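You operate a simulated robot arm through the tools that you are given. There is no shell and no other tool. Be economical: measure what you need, move in short steps, check, and stop when the job is done.

Carry out the task below with a simulated robot arm. There is one attempt and no reset: what you move stays moved.

## Task
Swap the grey cone on the round stand for the oldest orange cone from shelf three.
Fine: Turn the grey cone's bay to the marker before you take it, and leave it there. The grey cone goes on shelf three; shelf rail down for the work and up again. Set down upright: cone, what you pick out.

Only the result counts: the job must be done as asked and must still hold three seconds after the hand-in. Knocking over, shifting, dropping, spilling or breaking anything else fails it.

## Robot
A 7-joint arm with a two-finger parallel gripper on a trunk, on a base that drives. Base frame: it is fixed to the floor where the robot stands at the start and does not move with it; the origin is under the middle of the robot, x ahead of it, y to its left, z up. Lengths are in m, angles in rad, forces in N, time in s.
With the tool pointing down near the work surface it reaches from about 0.1 to 0.38 m from the robot's upright axis, wherever it stands. Its first joint turns from -2.897 to 2.897 rad. Places, roughly: basket [0, -2, 0.25]; bay three of the round stand [0.8, 0.1, 0.9]; bobbin [0, -1.75, 0]; clamp bar [-1, -0.4, 1]; clamp catch [-1, -0.6, 0.9]; cone [0.5, -1.5, 1.75]; cone tally knob [-1.1, -1.4, 0.7]; cupboard latch [0.6, 0.1, 0.8]; hank [-1.25, -1.25, 0.25]; hank tally knob [-1.1, -1.4, 0.7]; packet [-1.25, -0.75, 0.25]; rack rail [0.8, -0.6, 1.8]; rack shelf three [0.4, -1.6, 1.2]; sack [0.25, -1.75, 0.25]; shelf rail four [0.1, -1.5, 1.7]; shelf rail three [0.2, -1.5, 1.3]. Payload 1.57 kg.
Tool frame: the origin (TCP) lies between the finger pads and is the grasp point; the fingertips stand 0.03 m ahead of it; z points along the fingers, y is the line along which they close. Largest opening 0.11 m; finger width 0.024, thickness 0.012; the body of the gripper, 0.048 by 0.112 m, starts 0.078 m behind the TCP.
Orientation is that of the tool frame in the base frame, as a unit quaternion [w, x, y, z]. With the fingers straight down and closing along the base's y, the tool's x points along the base's -x, its y along +y and its z along -z.

## Interface
- The arm moves only by the tool nudge_tool. Its argument "moves" is a list of rows, each a list of 7 numbers: the finger opening in m, from 0 to 0.11, then the shift along the tool's x, y, z in m, then the turn, a rotation vector about the tool's x, y, z in rad. In form: [[hand, tx, ty, tz, rx, ry, rz], ...]. A call has 1 to 8 rows; each row is the pose to reach, as a shift and turn from the pose commanded when the call began, along the tool's axes at that moment. A row lasts 0.2 s, in which the tool goes at most 0.05 m and 0.15 rad; a call with a longer step from one row to the next is refused whole, and so is a gripper value outside its range. A pose out of reach is approached as far as the arm can. The call stops where the force on the tool passes 50 N (or 10 N more than at its start, if that is more) or the arm is blocked; 0.2 s more then pass. Each finger travels about 0.045 m/s and halts on what it meets, pressing with about 27 N; the grip force reading is that of the motor and also rises with nothing between the fingers. The clock runs only during rows and for 0.2 s after the last one: add rows that repeat a pose to give the fingers time. The reply holds the time, the measured pose of the TCP, the force on the tool along the base axes, the opening and the grip force, in the units named above and with some noise, with the torque about the TCP (base axes, N m) and any sound that the robot's microphone picked up.
- Cameras (640 x 400 px; columns grow to the right, rows downward): "scene" is now at [0.024, 0.1467, 1.5931]; the picture's right is [-0.08, -1.00, 0.00], its down [-0.67, 0.06, -0.74] and it looks along [0.74, -0.06, -0.67] (base axes); focal length 270 px, centre (320, 200). "wrist" rides on the gripper at [0.07, 0.016, -0.141] in the tool frame; the picture's right is [-0.23, 0.97, 0.00], its down [-0.85, -0.20, -0.48] and it looks along [-0.47, -0.11, 0.88] (tool axes); focal length 222 px, centre (320, 200). There is no depth. A picture from a camera that has moved, and an enlarged one, comes with that camera's place and axes in the base frame and with its lens.
- get_image(camera): a new picture of that camera. No time passes.
- slide_trunk(by): slides the trunk up (or, below 0, down) by that many m; the arm and the scene camera ride with it, the base frame stays. It gives what a move gives, with no picture.
- drive_base(legs): drives the robot by 1 to 6 legs, each [ahead, turn to the left] in m and rad, along the robot's own axes; the way and the turn of a leg run together, so that a leg with both is an arc; at most 1.5 m and 3.142 rad a leg. The arm and the cameras ride along, it lands a little off, and it stops where it bumps. It gives what a move gives.
- pan_tilt(pan, tilt): turns the head with the scene camera to pan (to the left, within 2.705 rad either way) and tilt (down, from -0.506 to 1.204), counted from straight ahead of the robot. It gives what a move gives.
- inspect(camera, box): a new picture of the part [left, top, right, bottom] of that camera's present view, enlarged. No time passes.
- hand_in(): hands the job in; it is judged then, once.

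Work in short steps. Places have to be worked out from the pictures, the camera data and where the tool is seen: move nearer, look again, correct. Check each grasp and each placing, and mend what went wrong. You have 120 turns and 98 pictures in all, those below and enlarged ones among them. Open the gripper and draw the arm clear of the work before you hand the job in, unless the task says otherwise; then end with one line.

The tools are called after "Request:" by a JSON object that holds its "name" and its "arguments". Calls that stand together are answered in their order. nudge_tool: Moves the arm, as the interface text tells. Its arguments: {"type":"object","properties":{"moves":{"type":"array","items":{"type":"array","items":{"type":"number"}}}},"required":["moves"]} The other tools are called the same way: slide_trunk (by) slides the trunk up or down; drive_base (legs) drives the base; pan_tilt (pan, tilt) turns the head that bears the scene camera; get_image (camera) takes a picture; inspect (camera, box) takes an enlarged picture of a part of a camera's view; hand_in () hands the job in.

At the start:

```text
time_s: 0.0
ee_pos: [0.506, -0.1004, 1.0005]
tcp_rot: [-0.001, 0.0, 1.0, 0.001]
ft_force: [0.4, 0.0, 0.1]
torque: [-0.01, 0.0, 0.0]
finger_gap: 0.1101
grasp_force: 0.0
trunk travel left (down, up): [-0.525, 0.065]
robot x, y, heading: [-0.0012, 0.0009, -0.001]
head pan, tilt: [-0.084, 0.731]
```

scene: 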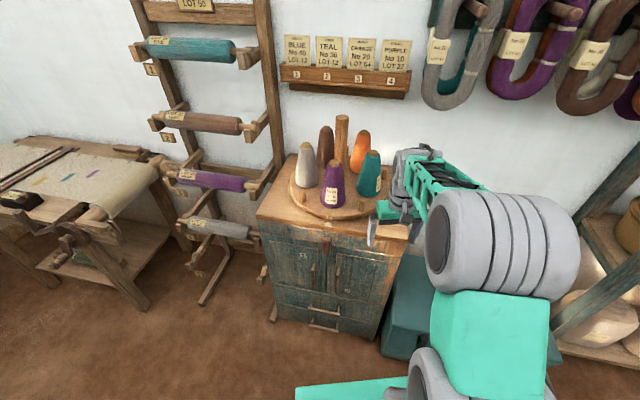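
wrist: 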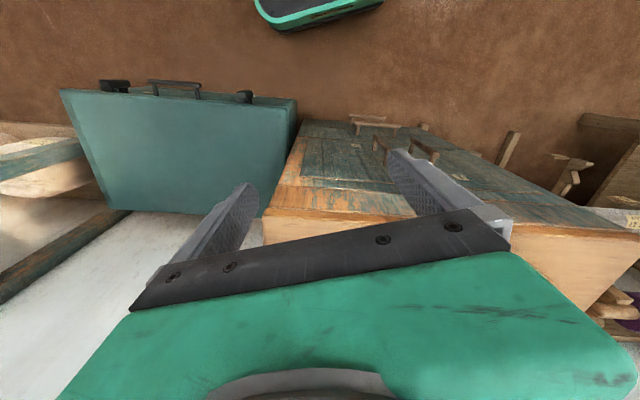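

The scene shows the round stand with five cones on a cabinet. I'll enlarge it to read the bays and marker.

Request:
{"name": "inspect", "arguments": {"camera": "scene", "box": [250, 100, 420, 240]}}

Request:
{"name": "inspect", "arguments": {"camera": "scene", "box": [270, 20, 430, 110]}}

Request:
{"name": "pan_tilt", "arguments": {"pan": -1.3, "tilt": 0.3}}

```text
2.86 times, centred on (335, 170) of scene
camera zoom: at [0.024, 0.1467, 1.5931], right [-0.08, -1.0, 0.0], down [-0.67, 0.06, -0.74], along [0.74, -0.06, -0.67], focal length 772 px, centre (277, 286)
```

zoom: 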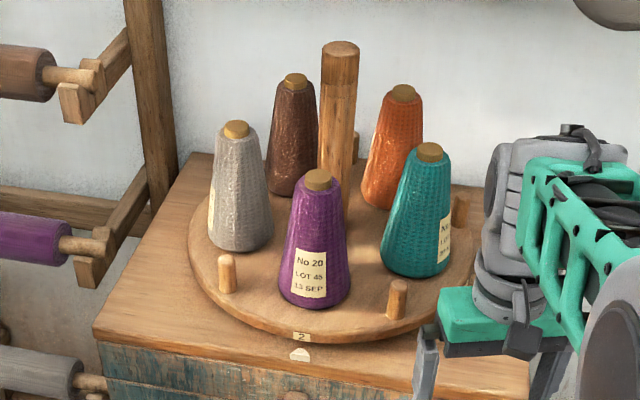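

```text
4.00 times, centred on (350, 65) of scene
camera zoom: at [0.024, 0.1467, 1.5931], right [-0.08, -1.0, 0.0], down [-0.67, 0.06, -0.74], along [0.74, -0.06, -0.67], focal length 1080 px, centre (200, 740)
```

zoom: 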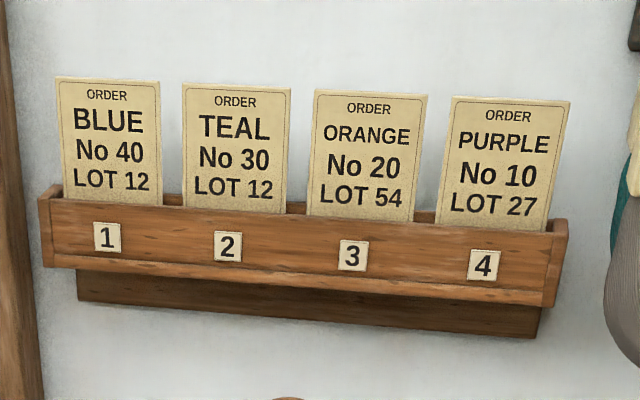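

```text
time_s: 1.4
ee_pos: [0.5053, -0.0995, 0.9993]
tcp_rot: [0.001, 0.0, 1.0, 0.0]
ft_force: [0.2, -0.3, 0.1]
torque: [0.01, 0.03, 0.0]
finger_gap: 0.1101
grasp_force: 0.0
trunk travel left (down, up): [-0.525, 0.065]
robot x, y, heading: [-0.0003, 0.0005, 0.0]
head pan, tilt: [-1.3, 0.3]
```

Now view the rack with shelf three.

Request:
{"name": "get_image", "arguments": {"camera": "scene"}}

```text
93 pictures are left
camera scene: at [-0.0344, 0.0639, 1.6319], right [-0.96, -0.27, 0.0], down [-0.08, 0.29, -0.96], along [0.26, -0.92, -0.3], focal length 270 px, centre (320, 200)
```

scene: 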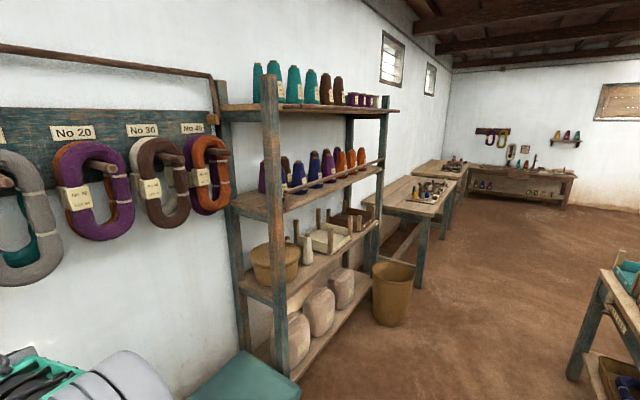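

Request:
{"name": "inspect", "arguments": {"camera": "scene", "box": [240, 130, 400, 230]}}

Request:
{"name": "inspect", "arguments": {"camera": "scene", "box": [230, 50, 400, 150]}}

```text
4.00 times, centred on (320, 180) of scene
camera zoom: at [-0.0344, 0.0639, 1.6319], right [-0.96, -0.27, 0.0], down [-0.08, 0.29, -0.96], along [0.26, -0.92, -0.3], focal length 1080 px, centre (320, 280)
```

zoom: 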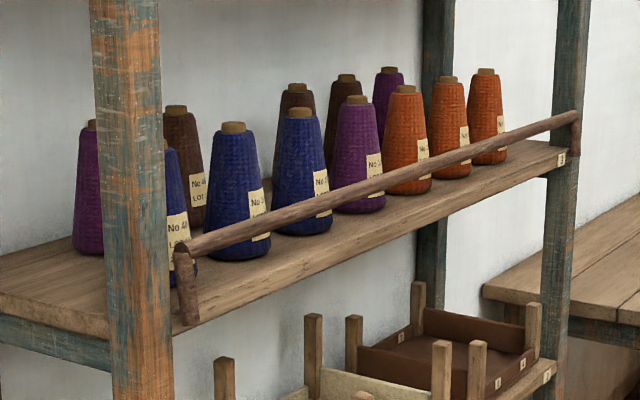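

```text
3.76 times, centred on (315, 100) of scene
camera zoom: at [-0.0344, 0.0639, 1.6319], right [-0.96, -0.27, 0.0], down [-0.08, 0.29, -0.96], along [0.26, -0.92, -0.3], focal length 1017 px, centre (339, 576)
```

zoom: 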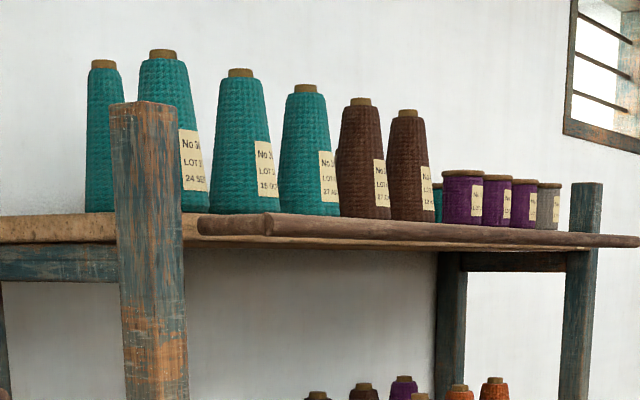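

The orange cones stand at the far end of shelf three. Before driving nearer to the round stand I lift and pull back the arm so it clears the cones.

Request:
{"name": "nudge_tool", "arguments": {"moves": [[0.02, 0.0, 0, -0.049, 0, 0, 0], [0.02, 0.02, 0, -0.094, 0, 0, 0], [0.02, 0.04, 0, -0.139, 0, 0, 0], [0.02, 0.06, 0, -0.184, 0, 0, 0], [0.02, 0.08, 0, -0.228, 0, 0, 0], [0.02, 0.11, 0, -0.265, 0, 0, 0]]}}

Request:
{"name": "pan_tilt", "arguments": {"pan": 0, "tilt": 0.8}}

Request:
{"name": "get_image", "arguments": {"camera": "scene"}}

```text
time_s: 2.8
ee_pos: [0.3943, -0.1025, 1.2654]
tcp_rot: [0.001, -0.001, 1.0, -0.001]
ft_force: [0.4, -0.4, 0.5]
torque: [-0.02, -0.02, 0.01]
finger_gap: 0.0203
grasp_force: 0.0
trunk travel left (down, up): [-0.525, 0.065]
robot x, y, heading: [0.0024, 0.0002, -0.003]
head pan, tilt: [-1.3, 0.3]
```

```text
time_s: 4.3
ee_pos: [0.3951, -0.1015, 1.2651]
tcp_rot: [0.0, 0.0, 1.0, 0.0]
ft_force: [0.2, 0.4, 0.1]
torque: [0.0, 0.0, -0.01]
finger_gap: 0.0201
grasp_force: 0.0
trunk travel left (down, up): [-0.525, 0.065]
robot x, y, heading: [0.0038, 0.0026, -0.001]
head pan, tilt: [0.0, 0.799]
```

```text
90 pictures are left
camera scene: at [0.0213, 0.1538, 1.5876], right [0.0, -1.0, 0.0], down [-0.72, 0.0, -0.7], along [0.7, 0.0, -0.72], focal length 270 px, centre (320, 200)
```

scene: 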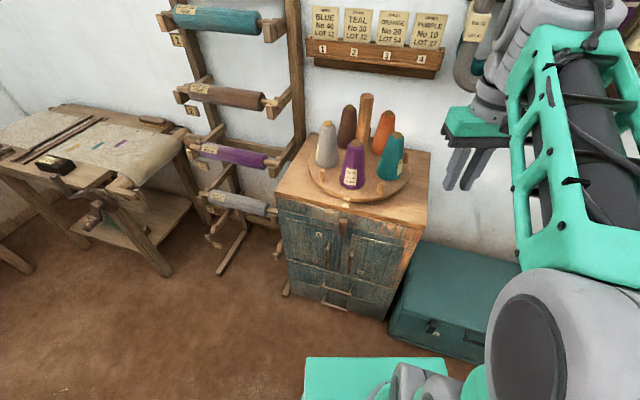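

The cabinet is turned about 14° to me, stand axis near (0.89, 0.0). I drive to be squarely in front of the marker at about 0.63 m from the stand axis.

Request:
{"name": "drive_base", "arguments": {"legs": [[0, 0.49], [0.31, 0], [0, -0.73]]}}

Request:
{"name": "pan_tilt", "arguments": {"pan": 0, "tilt": 0.9}}

Request:
{"name": "get_image", "arguments": {"camera": "scene"}}

Request:
{"name": "get_image", "arguments": {"camera": "wrist"}}

```text
time_s: 7.8
ee_pos: [0.6578, 0.2379, 1.2635]
tcp_rot: [-0.001, -0.242, 0.97, 0.0]
ft_force: [-1.1, -0.3, 0.7]
torque: [-0.01, -0.02, 0.03]
finger_gap: 0.0203
grasp_force: 0.0
trunk travel left (down, up): [-0.525, 0.065]
robot x, y, heading: [0.2572, 0.1423, 0.496]
head pan, tilt: [0.0, 0.799]
stopped in leg 2: the robot was blocked; the commanded pose is now the measured one
```

```text
time_s: 8.5
ee_pos: [0.6587, 0.238, 1.2626]
tcp_rot: [0.0, -0.241, 0.97, 0.0]
ft_force: [-0.3, 0.4, 0.4]
torque: [0.0, -0.01, 0.03]
finger_gap: 0.0201
grasp_force: 0.0
trunk travel left (down, up): [-0.525, 0.065]
robot x, y, heading: [0.2653, 0.1457, 0.489]
head pan, tilt: [0.0, 0.901]
```

```text
89 pictures are left
camera scene: at [0.2038, 0.2865, 1.5797], right [0.47, -0.88, 0.0], down [-0.69, -0.37, -0.62], along [0.55, 0.29, -0.78], focal length 270 px, centre (320, 200)
```

scene: 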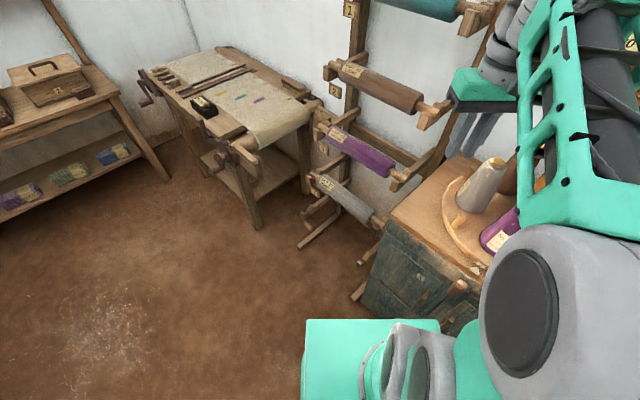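

```text
88 pictures are left
camera wrist: at [0.5889, 0.2192, 1.405], right [-0.26, 0.97, 0.0], down [0.85, 0.22, 0.48], along [0.46, 0.12, -0.88], focal length 222 px, centre (320, 200)
```

wrist: 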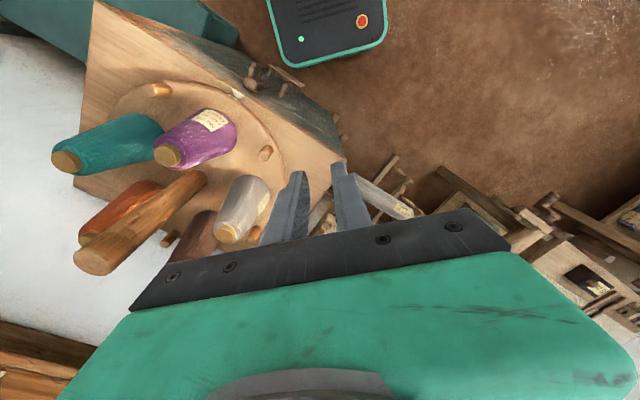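

The base bumped lightly at heading 0.49; I back off, turn to face the cabinet squarely and look.

Request:
{"name": "drive_base", "arguments": {"legs": [[-0.08, 0], [0, -0.73]]}}

Request:
{"name": "get_image", "arguments": {"camera": "scene"}}

Request:
{"name": "get_image", "arguments": {"camera": "wrist"}}

```text
time_s: 11.5
ee_pos: [0.5519, -0.0868, 1.2631]
tcp_rot: [-0.001, 0.118, 0.993, 0.0]
ft_force: [0.0, -0.5, 0.0]
torque: [0.0, 0.03, -0.02]
finger_gap: 0.0199
grasp_force: 0.0
trunk travel left (down, up): [-0.525, 0.065]
robot x, y, heading: [0.1912, 0.1042, -0.234]
head pan, tilt: [0.0, 0.901]
```

```text
87 pictures are left
camera scene: at [0.2443, 0.252, 1.5797], right [-0.23, -0.97, 0.0], down [-0.76, 0.18, -0.62], along [0.6, -0.14, -0.78], focal length 270 px, centre (320, 200)
```

scene: 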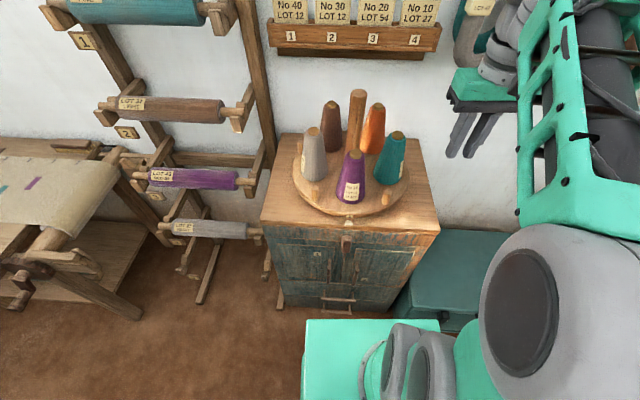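

```text
86 pictures are left
camera wrist: at [0.4875, -0.0542, 1.4049], right [0.45, 0.89, 0.0], down [0.79, -0.4, 0.48], along [0.43, -0.21, -0.88], focal length 222 px, centre (320, 200)
```

wrist: 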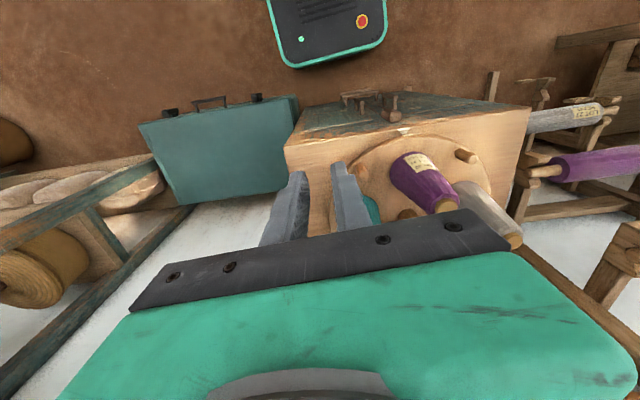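

Zoom on the stand here to triangulate heights and the axis.

Request:
{"name": "inspect", "arguments": {"camera": "scene", "box": [256, 80, 446, 250]}}

```text
2.35 times, centred on (351, 165) of scene
camera zoom: at [0.2443, 0.252, 1.5797], right [-0.23, -0.97, 0.0], down [-0.76, 0.18, -0.62], along [0.6, -0.14, -0.78], focal length 636 px, centre (247, 282)
```

zoom: 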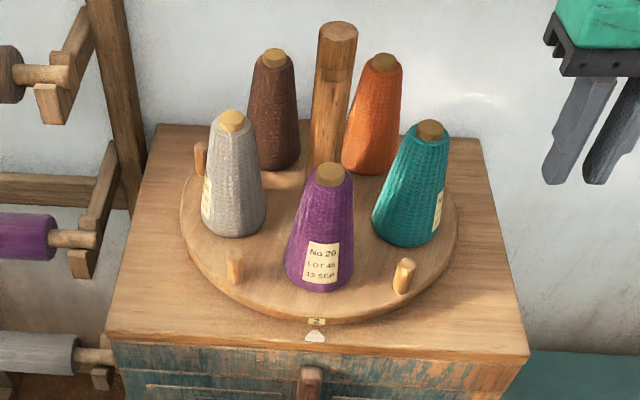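

Triangulated: stand axis ≈ (0.851, 0.006), disc top z≈0.935, pegs at r≈0.18 with tops z≈0.99, cone tops z≈1.117, marker direction 163°. Grey must turn +72° (counter-clockwise). I'll move 7 cm forward, then push the left-front peg with closed fingers.

Request:
{"name": "drive_base", "arguments": {"legs": [[0.07, 0]]}}

```text
time_s: 12.5
ee_pos: [0.6209, -0.1032, 1.2636]
tcp_rot: [-0.002, 0.118, 0.993, 0.0]
ft_force: [0.2, -0.6, -0.1]
torque: [0.01, 0.02, -0.01]
finger_gap: 0.0202
grasp_force: 0.1
trunk travel left (down, up): [-0.525, 0.065]
robot x, y, heading: [0.2629, 0.0886, -0.234]
head pan, tilt: [0.0, 0.901]
```

Moving high above to the pre-contact spot behind the left-front peg, closing fingers and yawing a little.

Request:
{"name": "nudge_tool", "arguments": {"moves": [[0, -0.01, 0.042, 0, 0, 0, -0.04], [0, -0.02, 0.084, 0, 0, 0, -0.08], [0, -0.03, 0.126, 0, 0, 0, -0.12], [0, -0.04, 0.168, 0, 0, 0, -0.16], [0, -0.05, 0.21, 0, 0, 0, -0.2], [0, -0.06, 0.252, 0, 0, 0, -0.25], [0, -0.0695, 0.292, 0, 0, 0, -0.25], [0, -0.0695, 0.292, 0, 0, 0, -0.25]]}}

Request:
{"name": "get_image", "arguments": {"camera": "wrist"}}

Request:
{"name": "get_image", "arguments": {"camera": "scene"}}

```text
time_s: 14.3
ee_pos: [0.7541, 0.1661, 1.2632]
tcp_rot: [-0.001, -0.007, 1.0, 0.0]
ft_force: [-0.1, -0.2, 0.5]
torque: [-0.02, 0.02, 0.02]
finger_gap: 0.0001
grasp_force: 20.9
trunk travel left (down, up): [-0.525, 0.065]
robot x, y, heading: [0.2615, 0.088, -0.232]
head pan, tilt: [0.0, 0.901]
```

```text
84 pictures are left
camera wrist: at [0.6838, 0.1812, 1.405], right [0.21, 0.98, 0.0], down [0.86, -0.19, 0.48], along [0.47, -0.1, -0.88], focal length 222 px, centre (320, 200)
```

wrist: 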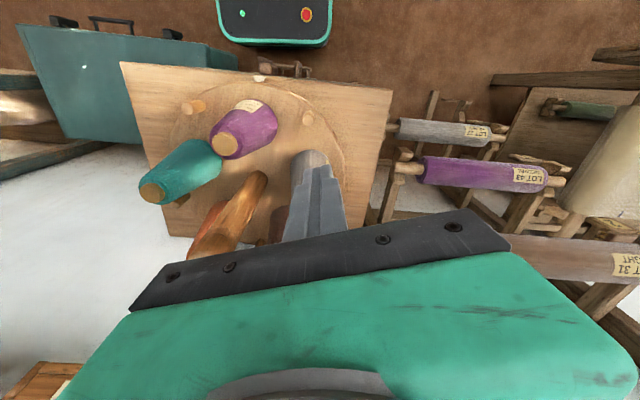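

```text
83 pictures are left
camera scene: at [0.3133, 0.2357, 1.5796], right [-0.23, -0.97, 0.0], down [-0.76, 0.18, -0.62], along [0.6, -0.15, -0.78], focal length 270 px, centre (320, 200)
```

scene: 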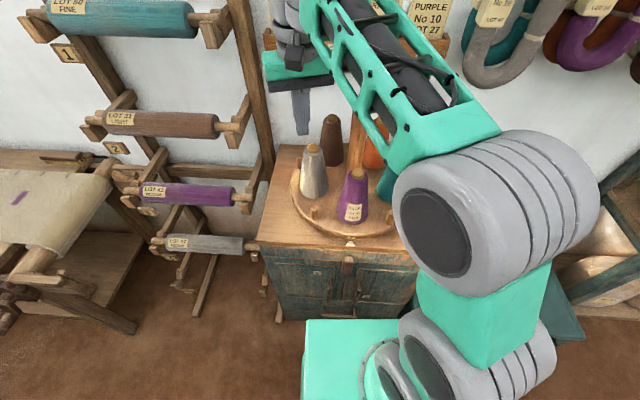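

Peg confirmed at about (0.742, 0.148). I shift 1 cm further clear of it and descend to z≈0.985 between the peg and the grey cone.

Request:
{"name": "nudge_tool", "arguments": {"moves": [[0, -0.013, 0.002, 0.046, 0, 0, 0], [0, -0.013, 0.002, 0.092, 0, 0, 0], [0, -0.013, 0.002, 0.138, 0, 0, 0], [0, -0.013, 0.002, 0.184, 0, 0, 0], [0, -0.013, 0.002, 0.23, 0, 0, 0], [0, -0.013, 0.002, 0.26, 0, 0, 0], [0, -0.013, 0.002, 0.278, 0, 0, 0]]}}

Request:
{"name": "get_image", "arguments": {"camera": "wrist"}}

Request:
{"name": "inspect", "arguments": {"camera": "scene", "box": [256, 80, 446, 250]}}

```text
time_s: 15.9
ee_pos: [0.7809, 0.1505, 1.0235]
tcp_rot: [-0.009, -0.008, 1.0, -0.028]
ft_force: [0.2, -0.3, -0.3]
torque: [0.01, -0.01, -0.03]
finger_gap: 0.0002
grasp_force: 21.2
out of reach, approached as far as the arm can: row 6, 7
trunk travel left (down, up): [-0.525, 0.065]
robot x, y, heading: [0.2626, 0.0882, -0.235]
head pan, tilt: [0.0, 0.901]
```

```text
82 pictures are left
camera wrist: at [0.7134, 0.174, 1.1646], right [0.21, 0.98, -0.06], down [0.87, -0.16, 0.47], along [0.45, -0.15, -0.88], focal length 222 px, centre (320, 200)
```

wrist: 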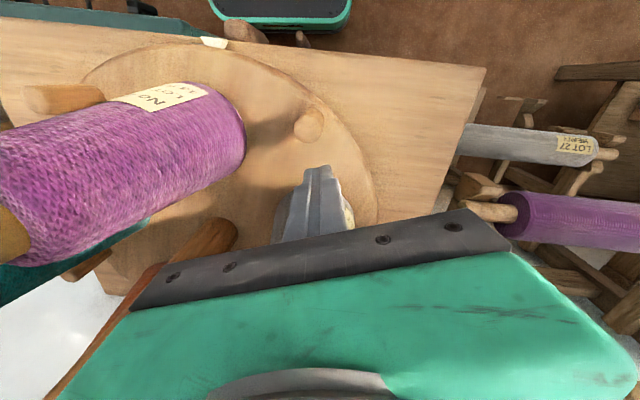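

```text
2.35 times, centred on (351, 165) of scene
camera zoom: at [0.3125, 0.2346, 1.5798], right [-0.23, -0.97, 0.0], down [-0.76, 0.18, -0.62], along [0.6, -0.14, -0.78], focal length 636 px, centre (247, 282)
```

zoom: 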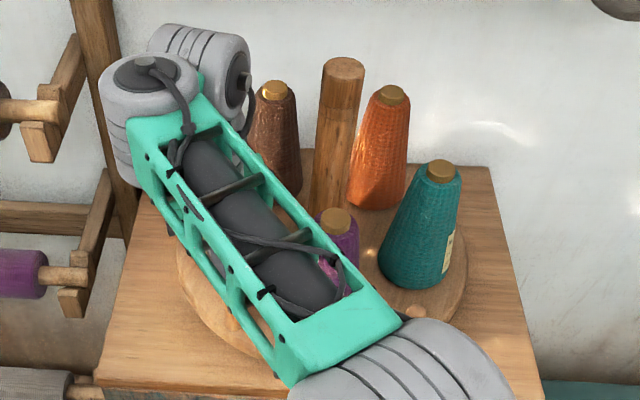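

The arm runs out of reach with the trunk high. I raise the tool again and will lower the trunk instead.

Request:
{"name": "nudge_tool", "arguments": {"moves": [[0, 0, 0, -0.045, 0, 0, 0], [0, 0, 0, -0.09, 0, 0, 0], [0, 0, 0, -0.135, 0, 0, 0], [0, 0, 0, -0.18, 0, 0, 0], [0, 0, 0, -0.225, 0, 0, 0]]}}

Request:
{"name": "slide_trunk", "arguments": {"by": -0.2}}

```text
time_s: 17.1
ee_pos: [0.7703, 0.1657, 1.2068]
tcp_rot: [-0.004, -0.006, 1.0, -0.001]
ft_force: [-0.9, -0.1, -0.6]
torque: [0.0, -0.11, 0.01]
finger_gap: 0.0
grasp_force: 20.7
trunk travel left (down, up): [-0.525, 0.065]
robot x, y, heading: [0.2656, 0.0884, -0.239]
head pan, tilt: [0.0, 0.901]
```

```text
time_s: 19.2
ee_pos: [0.7702, 0.1659, 1.0094]
tcp_rot: [0.0, -0.007, 1.0, 0.002]
ft_force: [-0.1, 0.3, 0.8]
torque: [0.01, 0.0, 0.0]
finger_gap: 0.0001
grasp_force: 21.7
trunk travel left (down, up): [-0.325, 0.265]
robot x, y, heading: [0.2612, 0.0899, -0.232]
head pan, tilt: [0.0, 0.901]
```

Now at (0.770, 0.166, 1.009): lower by 0.022 and check by eye.

Request:
{"name": "nudge_tool", "arguments": {"moves": [[0, 0, 0, 0.022, 0, 0, 0]]}}

Request:
{"name": "get_image", "arguments": {"camera": "wrist"}}

```text
time_s: 19.6
ee_pos: [0.7712, 0.1646, 0.9879]
tcp_rot: [0.0, -0.007, 1.0, 0.001]
ft_force: [0.2, -0.3, -0.4]
torque: [0.02, -0.01, -0.01]
finger_gap: 0.0
grasp_force: 21.1
trunk travel left (down, up): [-0.325, 0.265]
robot x, y, heading: [0.2614, 0.0887, -0.235]
head pan, tilt: [0.0, 0.901]
```

```text
80 pictures are left
camera wrist: at [0.7003, 0.1795, 1.1286], right [0.21, 0.98, 0.0], down [0.86, -0.19, 0.48], along [0.47, -0.1, -0.88], focal length 222 px, centre (320, 200)
```

wrist: 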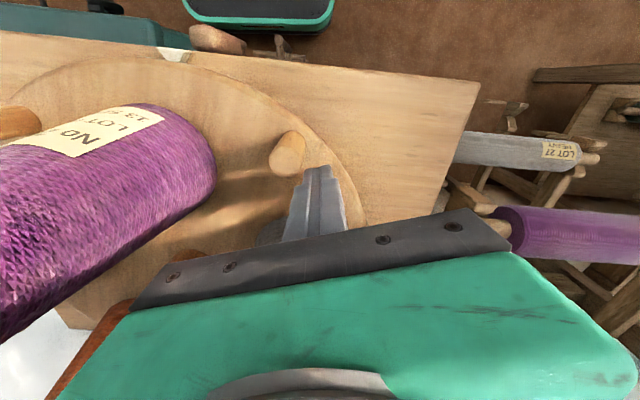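

Fingers are just behind the peg. I push it along the arc (r=0.18) for the first ~50°, yawing along.

Request:
{"name": "nudge_tool", "arguments": {"moves": [[0, 0.0236, -0.0109, 0, 0, 0, -0.05], [0, 0.0479, -0.0306, 0, 0, 0, -0.12], [0, 0.0684, -0.0545, 0, 0, 0, -0.2], [0, 0.0845, -0.0813, 0, 0, 0, -0.28], [0, 0.0957, -0.1107, 0, 0, 0, -0.36]]}}

Request:
{"name": "get_image", "arguments": {"camera": "wrist"}}

Request:
{"name": "get_image", "arguments": {"camera": "scene"}}

```text
time_s: 20.9
ee_pos: [0.677, 0.0512, 0.9878]
tcp_rot: [-0.001, -0.186, 0.983, 0.001]
ft_force: [0.2, 0.0, 0.3]
torque: [0.0, -0.01, 0.02]
finger_gap: 0.0
grasp_force: 21.3
trunk travel left (down, up): [-0.325, 0.265]
robot x, y, heading: [0.2607, 0.0884, -0.238]
head pan, tilt: [0.0, 0.901]
```

```text
79 pictures are left
camera wrist: at [0.6049, 0.0413, 1.1295], right [-0.14, 0.99, 0.0], down [0.87, 0.13, 0.48], along [0.47, 0.07, -0.88], focal length 222 px, centre (320, 200)
```

wrist: 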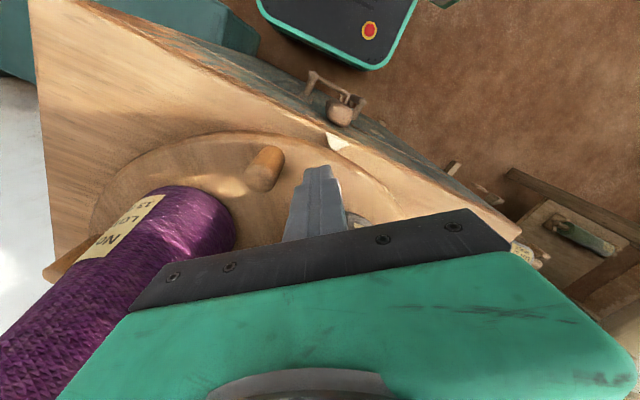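

```text
78 pictures are left
camera scene: at [0.3134, 0.2357, 1.3796], right [-0.23, -0.97, 0.0], down [-0.76, 0.18, -0.62], along [0.6, -0.15, -0.78], focal length 270 px, centre (320, 200)
```

scene: 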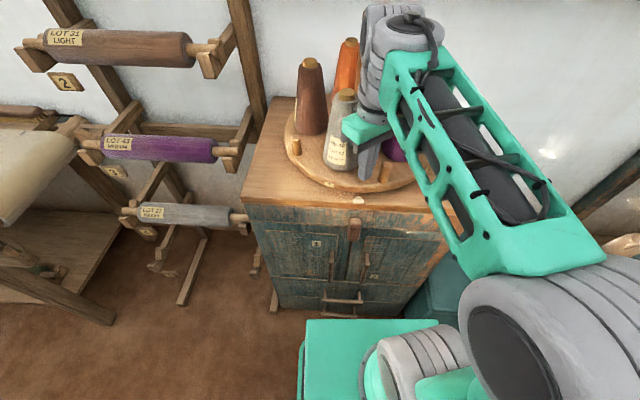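

The disc turns freely; the peg is now near 179°, goal 199°. I advance slowly to finger angle ~180°.

Request:
{"name": "nudge_tool", "arguments": {"moves": [[0, 0.0057, -0.0086, 0, 0, 0, -0.03], [0, 0.0114, -0.0172, 0, 0, 0, -0.05], [0, 0.0167, -0.0286, 0, 0, 0, -0.08], [0, 0.0221, -0.04, 0, 0, 0, -0.1]]}}

Request:
{"name": "get_image", "arguments": {"camera": "wrist"}}

Request:
{"name": "inspect", "arguments": {"camera": "scene", "box": [240, 50, 440, 230]}}

```text
time_s: 21.9
ee_pos: [0.67, 0.0074, 0.9873]
tcp_rot: [0.0, -0.235, 0.972, 0.0]
ft_force: [-0.7, 0.2, -0.1]
torque: [0.03, 0.05, -0.02]
finger_gap: 0.0
grasp_force: 21.4
trunk travel left (down, up): [-0.325, 0.265]
robot x, y, heading: [0.2614, 0.089, -0.237]
head pan, tilt: [0.0, 0.901]
```

```text
77 pictures are left
camera wrist: at [0.6008, -0.0097, 1.1285], right [-0.24, 0.97, 0.0], down [0.85, 0.21, 0.48], along [0.46, 0.12, -0.88], focal length 222 px, centre (320, 200)
```

wrist: 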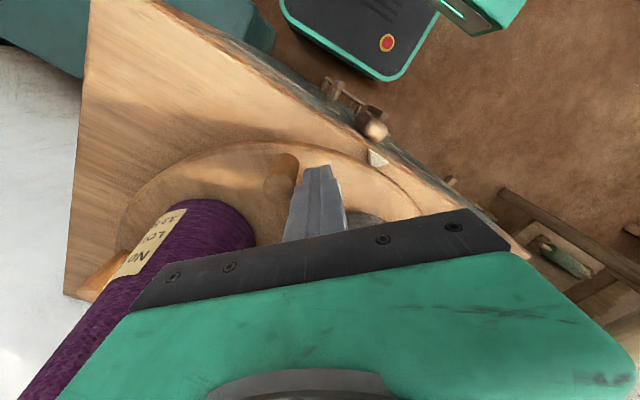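

```text
2.22 times, centred on (340, 140) of scene
camera zoom: at [0.3133, 0.2355, 1.3797], right [-0.23, -0.97, 0.0], down [-0.76, 0.18, -0.62], along [0.6, -0.15, -0.78], focal length 600 px, centre (276, 333)
```

zoom: 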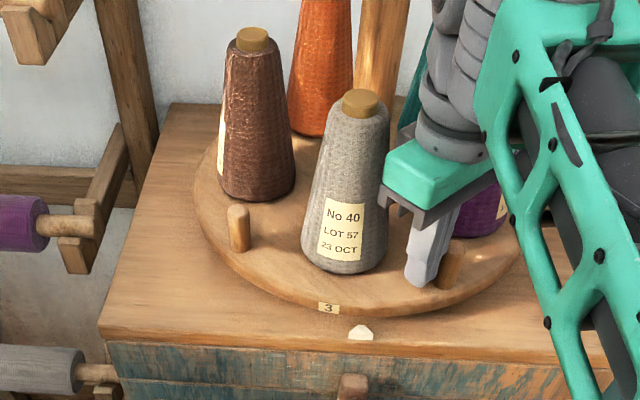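

Fingers now touch the peg; label "3" is at 154°, marker at 163°, so about 9° more. Advancing slowly.

Request:
{"name": "nudge_tool", "arguments": {"moves": [[0, 0.003, -0.007, 0, 0, 0, 0], [0, 0.0058, -0.014, 0, 0, 0, 0], [0, 0.0084, -0.021, 0, 0, 0, 0], [0, 0.0103, -0.0265, 0, 0, 0, 0]]}}

Request:
{"name": "inspect", "arguments": {"camera": "scene", "box": [240, 50, 440, 230]}}

```text
time_s: 22.9
ee_pos: [0.6742, -0.0196, 0.9878]
tcp_rot: [-0.002, -0.234, 0.972, 0.0]
ft_force: [0.9, 0.7, -0.5]
torque: [0.0, 0.03, 0.0]
finger_gap: 0.0001
grasp_force: 21.1
trunk travel left (down, up): [-0.325, 0.265]
robot x, y, heading: [0.2613, 0.0884, -0.238]
head pan, tilt: [0.0, 0.901]
```

```text
2.22 times, centred on (340, 140) of scene
camera zoom: at [0.3133, 0.2356, 1.3796], right [-0.23, -0.97, 0.0], down [-0.76, 0.18, -0.62], along [0.6, -0.15, -0.78], focal length 600 px, centre (276, 333)
```

zoom: 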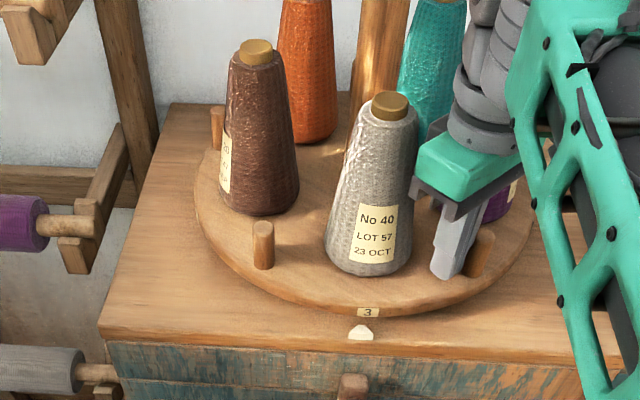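

Label 3 overshot the marker by about 2°. I hop over the peg to its other side to push it back that little bit.

Request:
{"name": "nudge_tool", "arguments": {"moves": [[0, -0.003, 0.006, -0.03, 0, 0, 0], [0, -0.003, 0.006, -0.06, 0, 0, 0], [0, 0.003, -0.035, -0.06, 0, 0, 0], [0, 0.0093, -0.0824, -0.06, 0, 0, 0], [0, 0.0093, -0.0824, -0.06, 0, 0, 0]]}}

Request:
{"name": "get_image", "arguments": {"camera": "wrist"}}

Request:
{"name": "inspect", "arguments": {"camera": "scene", "box": [240, 50, 440, 230]}}

```text
time_s: 24.1
ee_pos: [0.7017, -0.097, 1.0459]
tcp_rot: [-0.001, -0.234, 0.972, 0.001]
ft_force: [0.8, 0.1, -0.5]
torque: [0.03, -0.01, -0.01]
finger_gap: 0.0
grasp_force: 20.7
trunk travel left (down, up): [-0.325, 0.265]
robot x, y, heading: [0.2602, 0.0865, -0.233]
head pan, tilt: [0.0, 0.901]
```

```text
74 pictures are left
camera wrist: at [0.6315, -0.1152, 1.1881], right [-0.24, 0.97, 0.0], down [0.85, 0.21, 0.48], along [0.46, 0.12, -0.88], focal length 222 px, centre (320, 200)
```

wrist: 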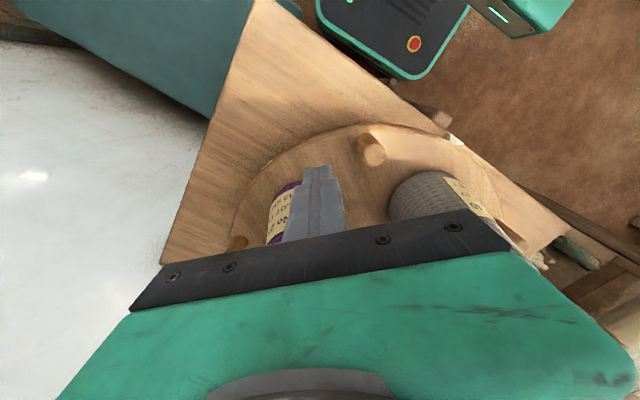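

```text
2.22 times, centred on (340, 140) of scene
camera zoom: at [0.3136, 0.2352, 1.3797], right [-0.23, -0.97, 0.0], down [-0.76, 0.18, -0.62], along [0.6, -0.14, -0.78], focal length 600 px, centre (276, 333)
```

zoom: 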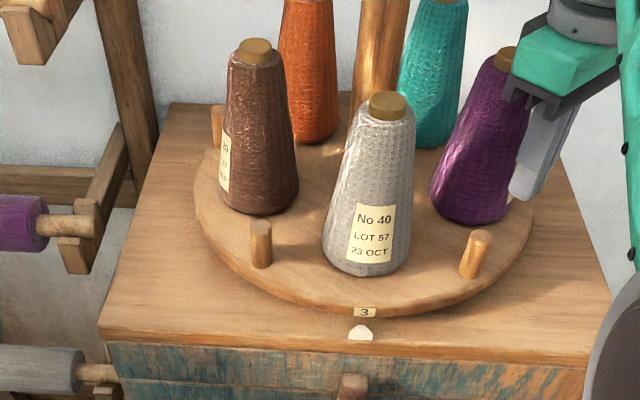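

The disc has settled with "3" practically on the marker. I leave it and raise the trunk with the arm above the cones, then back away and drive toward the rack (its front runs roughly from (0.44,-1.02) to (0.06,-2.13)).

Request:
{"name": "slide_trunk", "arguments": {"by": 0.2}}

Request:
{"name": "drive_base", "arguments": {"legs": [[-0.3, 0]]}}

Request:
{"name": "inspect", "arguments": {"camera": "scene", "box": [240, 50, 440, 230]}}

Request:
{"name": "drive_base", "arguments": {"legs": [[0, -1.585], [1.2, 0]]}}

Request:
{"name": "pan_tilt", "arguments": {"pan": 0.9, "tilt": 0.5}}

Request:
{"name": "get_image", "arguments": {"camera": "scene"}}

```text
time_s: 26.2
ee_pos: [0.7006, -0.0965, 1.2465]
tcp_rot: [-0.001, -0.234, 0.972, 0.001]
ft_force: [-0.4, 0.5, 0.5]
torque: [0.01, 0.01, 0.01]
finger_gap: 0.0001
grasp_force: 21.1
trunk travel left (down, up): [-0.525, 0.065]
robot x, y, heading: [0.2626, 0.0903, -0.234]
head pan, tilt: [0.0, 0.901]
```

```text
time_s: 28.2
ee_pos: [0.4123, -0.0287, 1.2477]
tcp_rot: [0.0, -0.234, 0.972, 0.001]
ft_force: [0.8, 0.0, 0.0]
torque: [-0.03, -0.01, 0.01]
finger_gap: 0.0002
grasp_force: 21.3
trunk travel left (down, up): [-0.525, 0.065]
robot x, y, heading: [-0.0254, 0.1572, -0.233]
head pan, tilt: [0.0, 0.901]
```

```text
2.22 times, centred on (340, 140) of scene
camera zoom: at [0.0256, 0.3047, 1.5797], right [-0.23, -0.97, 0.0], down [-0.76, 0.18, -0.62], along [0.6, -0.15, -0.78], focal length 600 px, centre (276, 333)
```

zoom: 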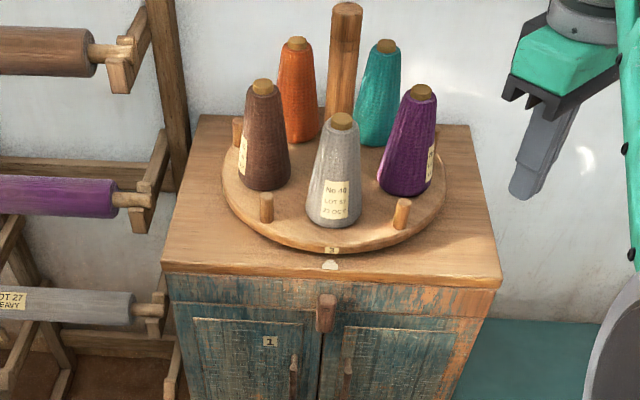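

```text
time_s: 38.3
ee_pos: [-0.5452, -1.4532, 1.2466]
tcp_rot: [0.0, 0.535, 0.845, 0.001]
ft_force: [-0.9, -0.6, 0.2]
torque: [0.04, -0.01, -0.03]
finger_gap: 0.0
grasp_force: 21.3
trunk travel left (down, up): [-0.525, 0.065]
robot x, y, heading: [-0.3436, -1.0188, -1.834]
head pan, tilt: [0.0, 0.901]
```

```text
time_s: 39.5
ee_pos: [-0.5453, -1.4529, 1.247]
tcp_rot: [0.001, 0.534, 0.846, 0.001]
ft_force: [-0.2, 0.2, -0.4]
torque: [-0.03, 0.01, 0.05]
finger_gap: 0.0003
grasp_force: 20.8
trunk travel left (down, up): [-0.525, 0.065]
robot x, y, heading: [-0.3446, -1.0223, -1.834]
head pan, tilt: [0.901, 0.499]
```

```text
71 pictures are left
camera scene: at [-0.1267, -1.0759, 1.6135], right [-0.81, -0.59, 0.0], down [-0.28, 0.39, -0.88], along [0.52, -0.71, -0.48], focal length 270 px, centre (320, 200)
```

scene: 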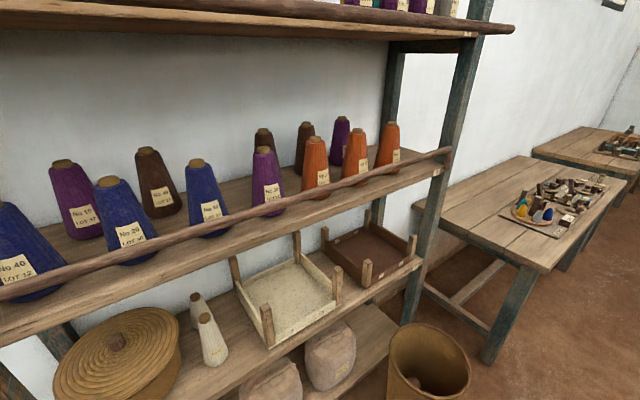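

Stand alignment looks right. Now read the orange cones' labels.

Request:
{"name": "inspect", "arguments": {"camera": "scene", "box": [230, 110, 460, 250]}}

Request:
{"name": "inspect", "arguments": {"camera": "scene", "box": [296, 140, 406, 205]}}

```text
2.78 times, centred on (345, 180) of scene
camera zoom: at [-0.1267, -1.0759, 1.6135], right [-0.81, -0.59, 0.0], down [-0.28, 0.39, -0.88], along [0.52, -0.71, -0.48], focal length 752 px, centre (250, 256)
```

zoom: 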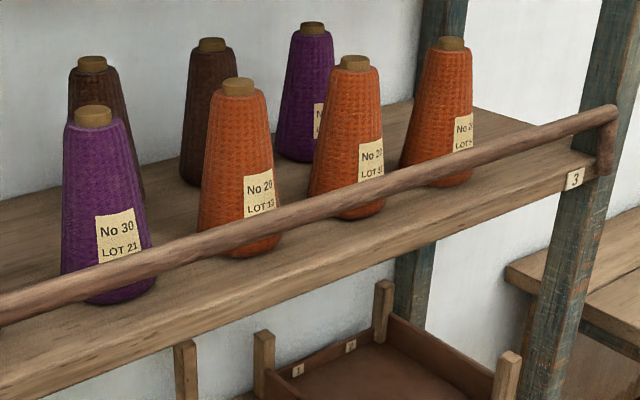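

```text
5.82 times, centred on (351, 172) of scene
camera zoom: at [-0.1267, -1.0759, 1.6135], right [-0.81, -0.59, 0.0], down [-0.28, 0.39, -0.88], along [0.52, -0.71, -0.48], focal length 1572 px, centre (140, 360)
```

zoom: 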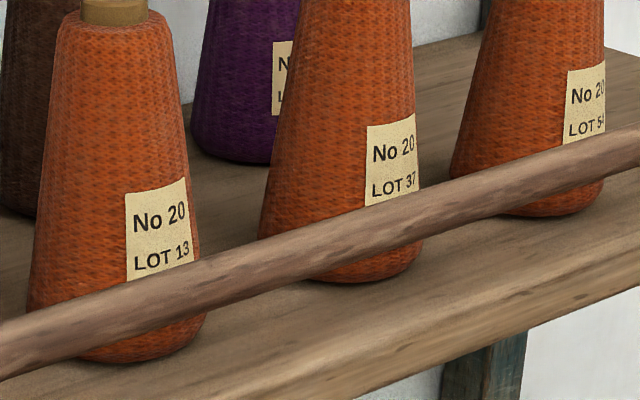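

Dates are hidden by the rail for now (lots 13, 37, 54). Rail three runs from (0.066,-2.20) to about (0.45,-1.06) at z≈1.287; I drive to face its middle from 0.62 m.

Request:
{"name": "drive_base", "arguments": {"legs": [[0, 0.324], [0.39, 0], [0, 1.18]]}}

Request:
{"name": "pan_tilt", "arguments": {"pan": 0.0, "tilt": 0.4}}

Request:
{"name": "get_image", "arguments": {"camera": "scene"}}

```text
time_s: 46.0
ee_pos: [0.101, -1.6311, 1.247]
tcp_rot: [0.0, -0.196, 0.981, 0.001]
ft_force: [-0.3, -0.1, 0.1]
torque: [0.0, 0.01, 0.0]
finger_gap: 0.0
grasp_force: 20.9
trunk travel left (down, up): [-0.525, 0.065]
robot x, y, heading: [-0.3238, -1.4093, -0.316]
head pan, tilt: [0.901, 0.499]
```

```text
time_s: 47.2
ee_pos: [0.1003, -1.6324, 1.2467]
tcp_rot: [-0.001, -0.197, 0.98, 0.001]
ft_force: [-0.2, -0.2, 0.4]
torque: [0.01, 0.0, 0.0]
finger_gap: 0.0
grasp_force: 20.7
trunk travel left (down, up): [-0.525, 0.065]
robot x, y, heading: [-0.3213, -1.4106, -0.311]
head pan, tilt: [0.0, 0.4]
```

```text
68 pictures are left
camera scene: at [-0.2439, -1.2757, 1.6226], right [-0.31, -0.95, 0.0], down [-0.37, 0.12, -0.92], along [0.88, -0.28, -0.39], focal length 270 px, centre (320, 200)
```

scene: 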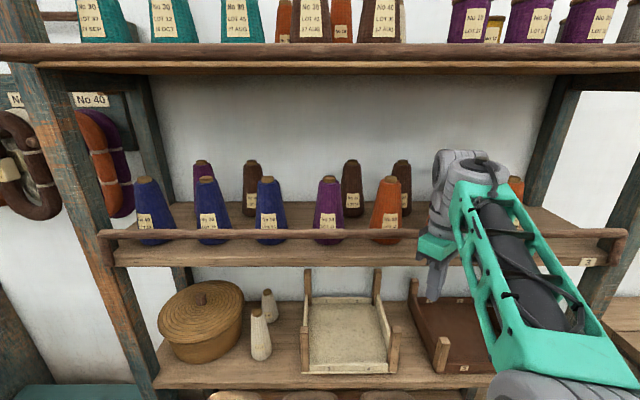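

Everything is in view; the rail is straight ahead at z≈1.287. I bring the tool to a gap between cones (t≈0.67 from the right end), raise it and yaw so the fingers close across the bar.

Request:
{"name": "nudge_tool", "arguments": {"moves": [[0.05, -0.0148, 0.0171, -0.02, 0, 0, -0.143], [0.05, -0.0295, 0.0342, -0.04, 0, 0, -0.287], [0.05, -0.0443, 0.0513, -0.06, 0, 0, -0.43], [0.05, -0.059, 0.0683, -0.08, 0, 0, -0.573], [0.05, -0.0738, 0.0854, -0.1, 0, 0, -0.717], [0.05, -0.0885, 0.1025, -0.12, 0, 0, -0.86], [0.05, -0.0885, 0.1025, -0.12, 0, 0, -0.86]]}}

Request:
{"name": "get_image", "arguments": {"camera": "scene"}}

```text
time_s: 48.8
ee_pos: [0.1414, -1.5033, 1.3661]
tcp_rot: [0.001, -0.588, 0.809, 0.002]
ft_force: [0.1, 0.3, 0.2]
torque: [0.01, -0.02, -0.02]
finger_gap: 0.0498
grasp_force: 0.2
trunk travel left (down, up): [-0.525, 0.065]
robot x, y, heading: [-0.3251, -1.4131, -0.315]
head pan, tilt: [0.0, 0.4]
```

```text
67 pictures are left
camera scene: at [-0.2441, -1.2758, 1.6227], right [-0.31, -0.95, 0.0], down [-0.37, 0.12, -0.92], along [0.88, -0.28, -0.39], focal length 270 px, centre (320, 200)
```

scene: 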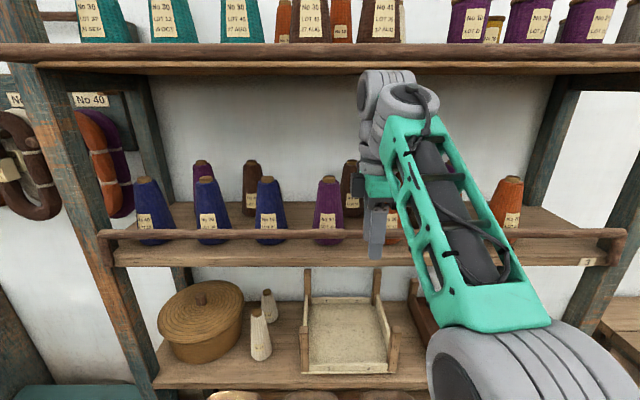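

Tool now at t≈0.669, fingers across the bar direction. Tilt 0.4 rad forward and move to a pre-grasp 0.1 m above the bar.

Request:
{"name": "nudge_tool", "arguments": {"moves": [[0.05, 0, -0.03, -0.013, 0.133, 0, 0], [0.05, 0, -0.07, -0.013, 0.267, 0, 0], [0.05, 0, -0.106, -0.013, 0.4, 0, 0], [0.05, 0, -0.106, -0.013, 0.4, 0, 0]]}}

Request:
{"name": "inspect", "arguments": {"camera": "scene", "box": [280, 50, 480, 270]}}

Request:
{"name": "get_image", "arguments": {"camera": "wrist"}}

```text
time_s: 49.8
ee_pos: [0.2426, -1.535, 1.3807]
tcp_rot: [0.119, -0.576, 0.792, -0.16]
ft_force: [-0.1, 0.3, 1.5]
torque: [0.02, -0.01, 0.01]
finger_gap: 0.0501
grasp_force: 0.0
trunk travel left (down, up): [-0.525, 0.065]
robot x, y, heading: [-0.3228, -1.4115, -0.314]
head pan, tilt: [0.0, 0.4]
```

```text
1.82 times, centred on (380, 160) of scene
camera zoom: at [-0.244, -1.2757, 1.6227], right [-0.31, -0.95, 0.0], down [-0.37, 0.12, -0.92], along [0.88, -0.28, -0.39], focal length 491 px, centre (211, 273)
```

zoom: 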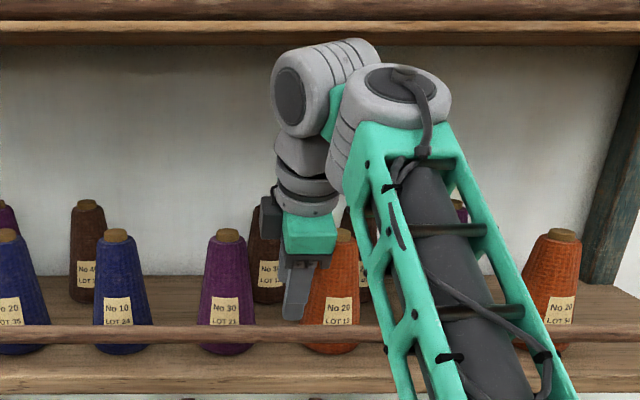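

```text
65 pictures are left
camera wrist: at [0.1543, -1.5807, 1.5042], right [-0.78, 0.49, -0.38], down [0.26, 0.81, 0.52], along [0.57, 0.31, -0.77], focal length 222 px, centre (320, 200)
```

wrist: 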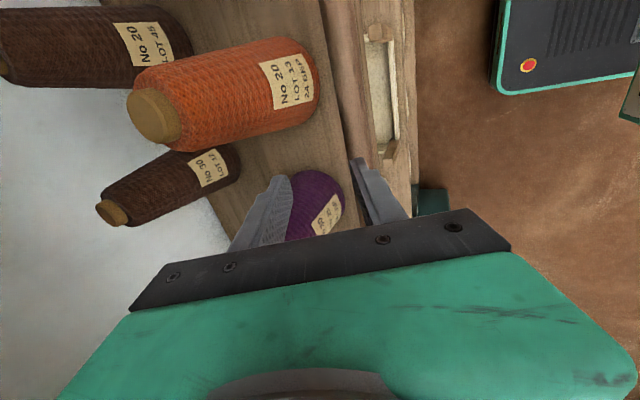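

The wrist camera can read orange LOT 13's date; zoom to read and to see the bar between the fingers.

Request:
{"name": "inspect", "arguments": {"camera": "wrist", "box": [220, 0, 460, 240]}}

```text
1.67 times, centred on (340, 120) of wrist
camera zoom: at [0.1543, -1.5807, 1.5042], right [-0.78, 0.49, -0.38], down [0.26, 0.81, 0.52], along [0.57, 0.31, -0.77], focal length 370 px, centre (287, 333)
```

zoom: 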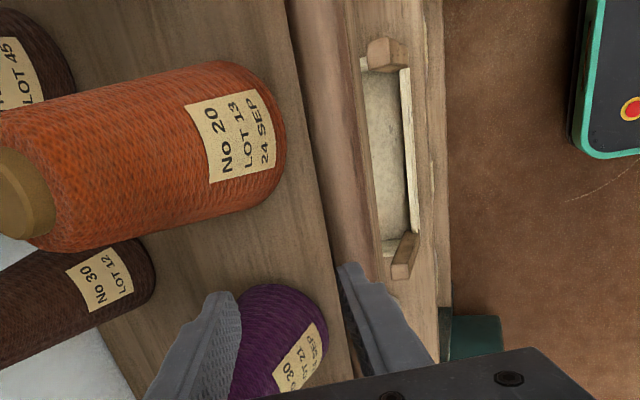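

LOT 13 is dated 24 SEP. Triangulating with the wrist camera puts the bar nearer and higher (n≈-0.055, z≈1.32). I shift outward first and recheck.

Request:
{"name": "nudge_tool", "arguments": {"moves": [[0.05, 0, 0.02, -0.005, 0, 0, 0], [0.05, 0, 0.038, -0.005, 0, 0, 0]]}}

Request:
{"name": "inspect", "arguments": {"camera": "wrist", "box": [220, 0, 460, 240]}}

Request:
{"name": "inspect", "arguments": {"camera": "scene", "box": [320, 170, 440, 260]}}

```text
time_s: 50.4
ee_pos: [0.207, -1.5242, 1.37]
tcp_rot: [0.117, -0.575, 0.794, -0.16]
ft_force: [-0.5, 0.3, 0.0]
torque: [0.01, -0.01, -0.01]
finger_gap: 0.0502
grasp_force: 0.0
trunk travel left (down, up): [-0.525, 0.065]
robot x, y, heading: [-0.3204, -1.4082, -0.309]
head pan, tilt: [0.0, 0.4]
```

```text
1.67 times, centred on (340, 120) of wrist
camera zoom: at [0.1188, -1.5695, 1.4939], right [-0.78, 0.49, -0.38], down [0.26, 0.81, 0.52], along [0.56, 0.31, -0.77], focal length 370 px, centre (287, 333)
```

zoom: 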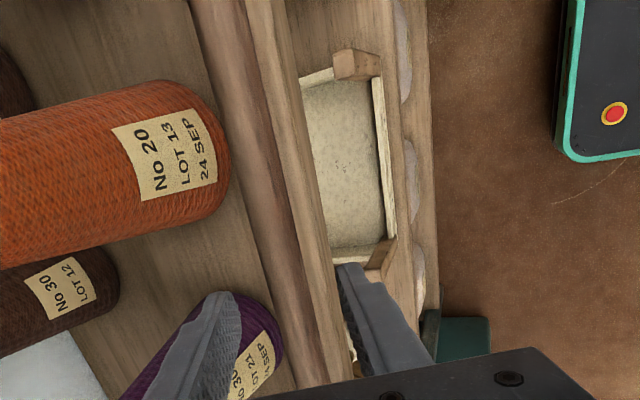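

```text
4.44 times, centred on (380, 215) of scene
camera zoom: at [-0.2444, -1.2757, 1.6227], right [-0.31, -0.95, 0.0], down [-0.37, 0.12, -0.92], along [0.88, -0.28, -0.39], focal length 1200 px, centre (53, 133)
```

zoom: 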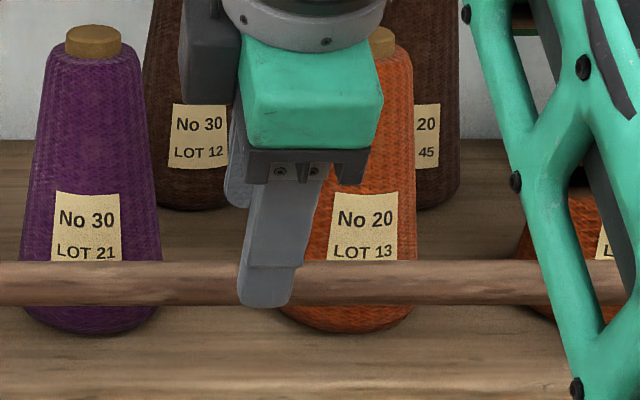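

The bar now lies between the fingers, at about n=-0.046, z=1.314. Slide 1 cm left to centre in the gap and lower onto the bar.

Request:
{"name": "nudge_tool", "arguments": {"moves": [[0.05, -0.012, -0.004, 0.02, 0, 0, 0], [0.05, -0.012, -0.006, 0.04, 0, 0, 0], [0.05, -0.012, -0.006, 0.055, 0, 0, 0]]}}

Request:
{"name": "get_image", "arguments": {"camera": "wrist"}}

Request:
{"name": "inspect", "arguments": {"camera": "scene", "box": [320, 170, 440, 260]}}

```text
time_s: 51.2
ee_pos: [0.237, -1.5217, 1.3225]
tcp_rot: [0.116, -0.575, 0.794, -0.16]
ft_force: [0.1, -0.3, 0.5]
torque: [0.0, -0.02, 0.02]
finger_gap: 0.05
grasp_force: 0.0
trunk travel left (down, up): [-0.525, 0.065]
robot x, y, heading: [-0.3247, -1.4119, -0.316]
head pan, tilt: [0.0, 0.4]
```

```text
61 pictures are left
camera wrist: at [0.1486, -1.567, 1.4463], right [-0.78, 0.49, -0.38], down [0.26, 0.81, 0.52], along [0.56, 0.31, -0.77], focal length 222 px, centre (320, 200)
```

wrist: 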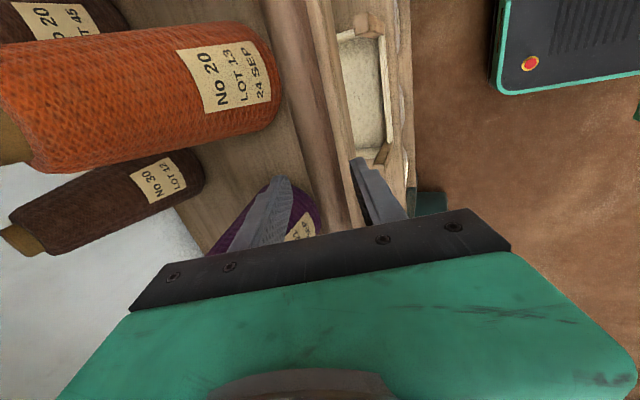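

```text
4.44 times, centred on (380, 215) of scene
camera zoom: at [-0.2439, -1.2759, 1.6227], right [-0.31, -0.95, 0.0], down [-0.37, 0.12, -0.92], along [0.88, -0.28, -0.39], focal length 1200 px, centre (53, 133)
```

zoom: 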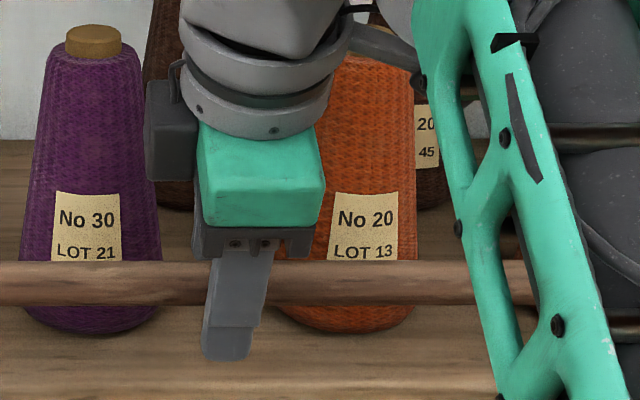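

The fingers straddle the bar with cones clear on both sides. Closing gently onto it.

Request:
{"name": "nudge_tool", "arguments": {"moves": [[0.03, 0, 0, 0, 0, 0, 0], [0.0, 0, 0, 0, 0, 0, 0], [0.0, 0, 0, 0, 0, 0, 0], [0.0, 0, 0, 0, 0, 0, 0]]}}

```text
time_s: 52.2
ee_pos: [0.232, -1.52, 1.3208]
tcp_rot: [0.112, -0.578, 0.792, -0.158]
ft_force: [-21.9, 7.2, -2.4]
torque: [-0.47, 0.24, -0.09]
finger_gap: 0.0229
grasp_force: 26.5
trunk travel left (down, up): [-0.525, 0.065]
robot x, y, heading: [-0.3214, -1.4127, -0.315]
head pan, tilt: [0.0, 0.4]
stopped in row 4: the force on the tool passed its limit at 53 N (the readings are from after the stop); the commanded pose is now the measured one
```

Bar gripped (0.023 m). I loosen slightly to 0.034 and draw it outward along a small arc, watching forces.

Request:
{"name": "nudge_tool", "arguments": {"moves": [[0.034, 0, 0.0, 0, 0, 0, 0], [0.034, 0, 0.0218, -0.0049, 0, 0, 0], [0.034, 0, 0.0445, -0.0025, 0, 0, 0]]}}

Request:
{"name": "inspect", "arguments": {"camera": "scene", "box": [90, 150, 640, 300]}}

```text
time_s: 53.0
ee_pos: [0.1949, -1.5084, 1.3044]
tcp_rot: [0.112, -0.578, 0.793, -0.157]
ft_force: [-1.6, 0.5, -0.6]
torque: [-0.01, 0.03, 0.03]
finger_gap: 0.0354
grasp_force: 0.6
trunk travel left (down, up): [-0.525, 0.065]
robot x, y, heading: [-0.3223, -1.4088, -0.314]
head pan, tilt: [0.0, 0.4]
```

```text
1.16 times, centred on (365, 225) of scene
camera zoom: at [-0.245, -1.2754, 1.6226], right [-0.31, -0.95, 0.0], down [-0.37, 0.12, -0.92], along [0.88, -0.28, -0.39], focal length 314 px, centre (268, 171)
```

zoom: 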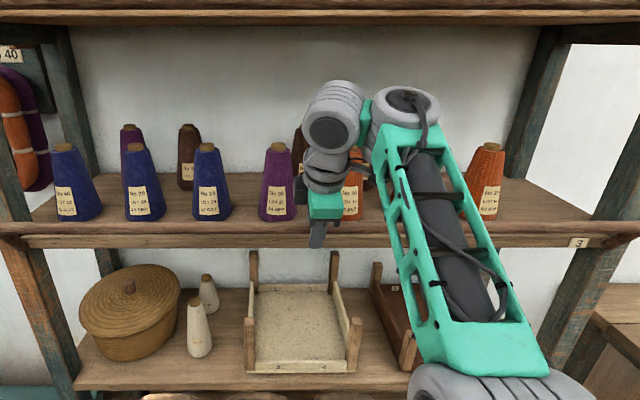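

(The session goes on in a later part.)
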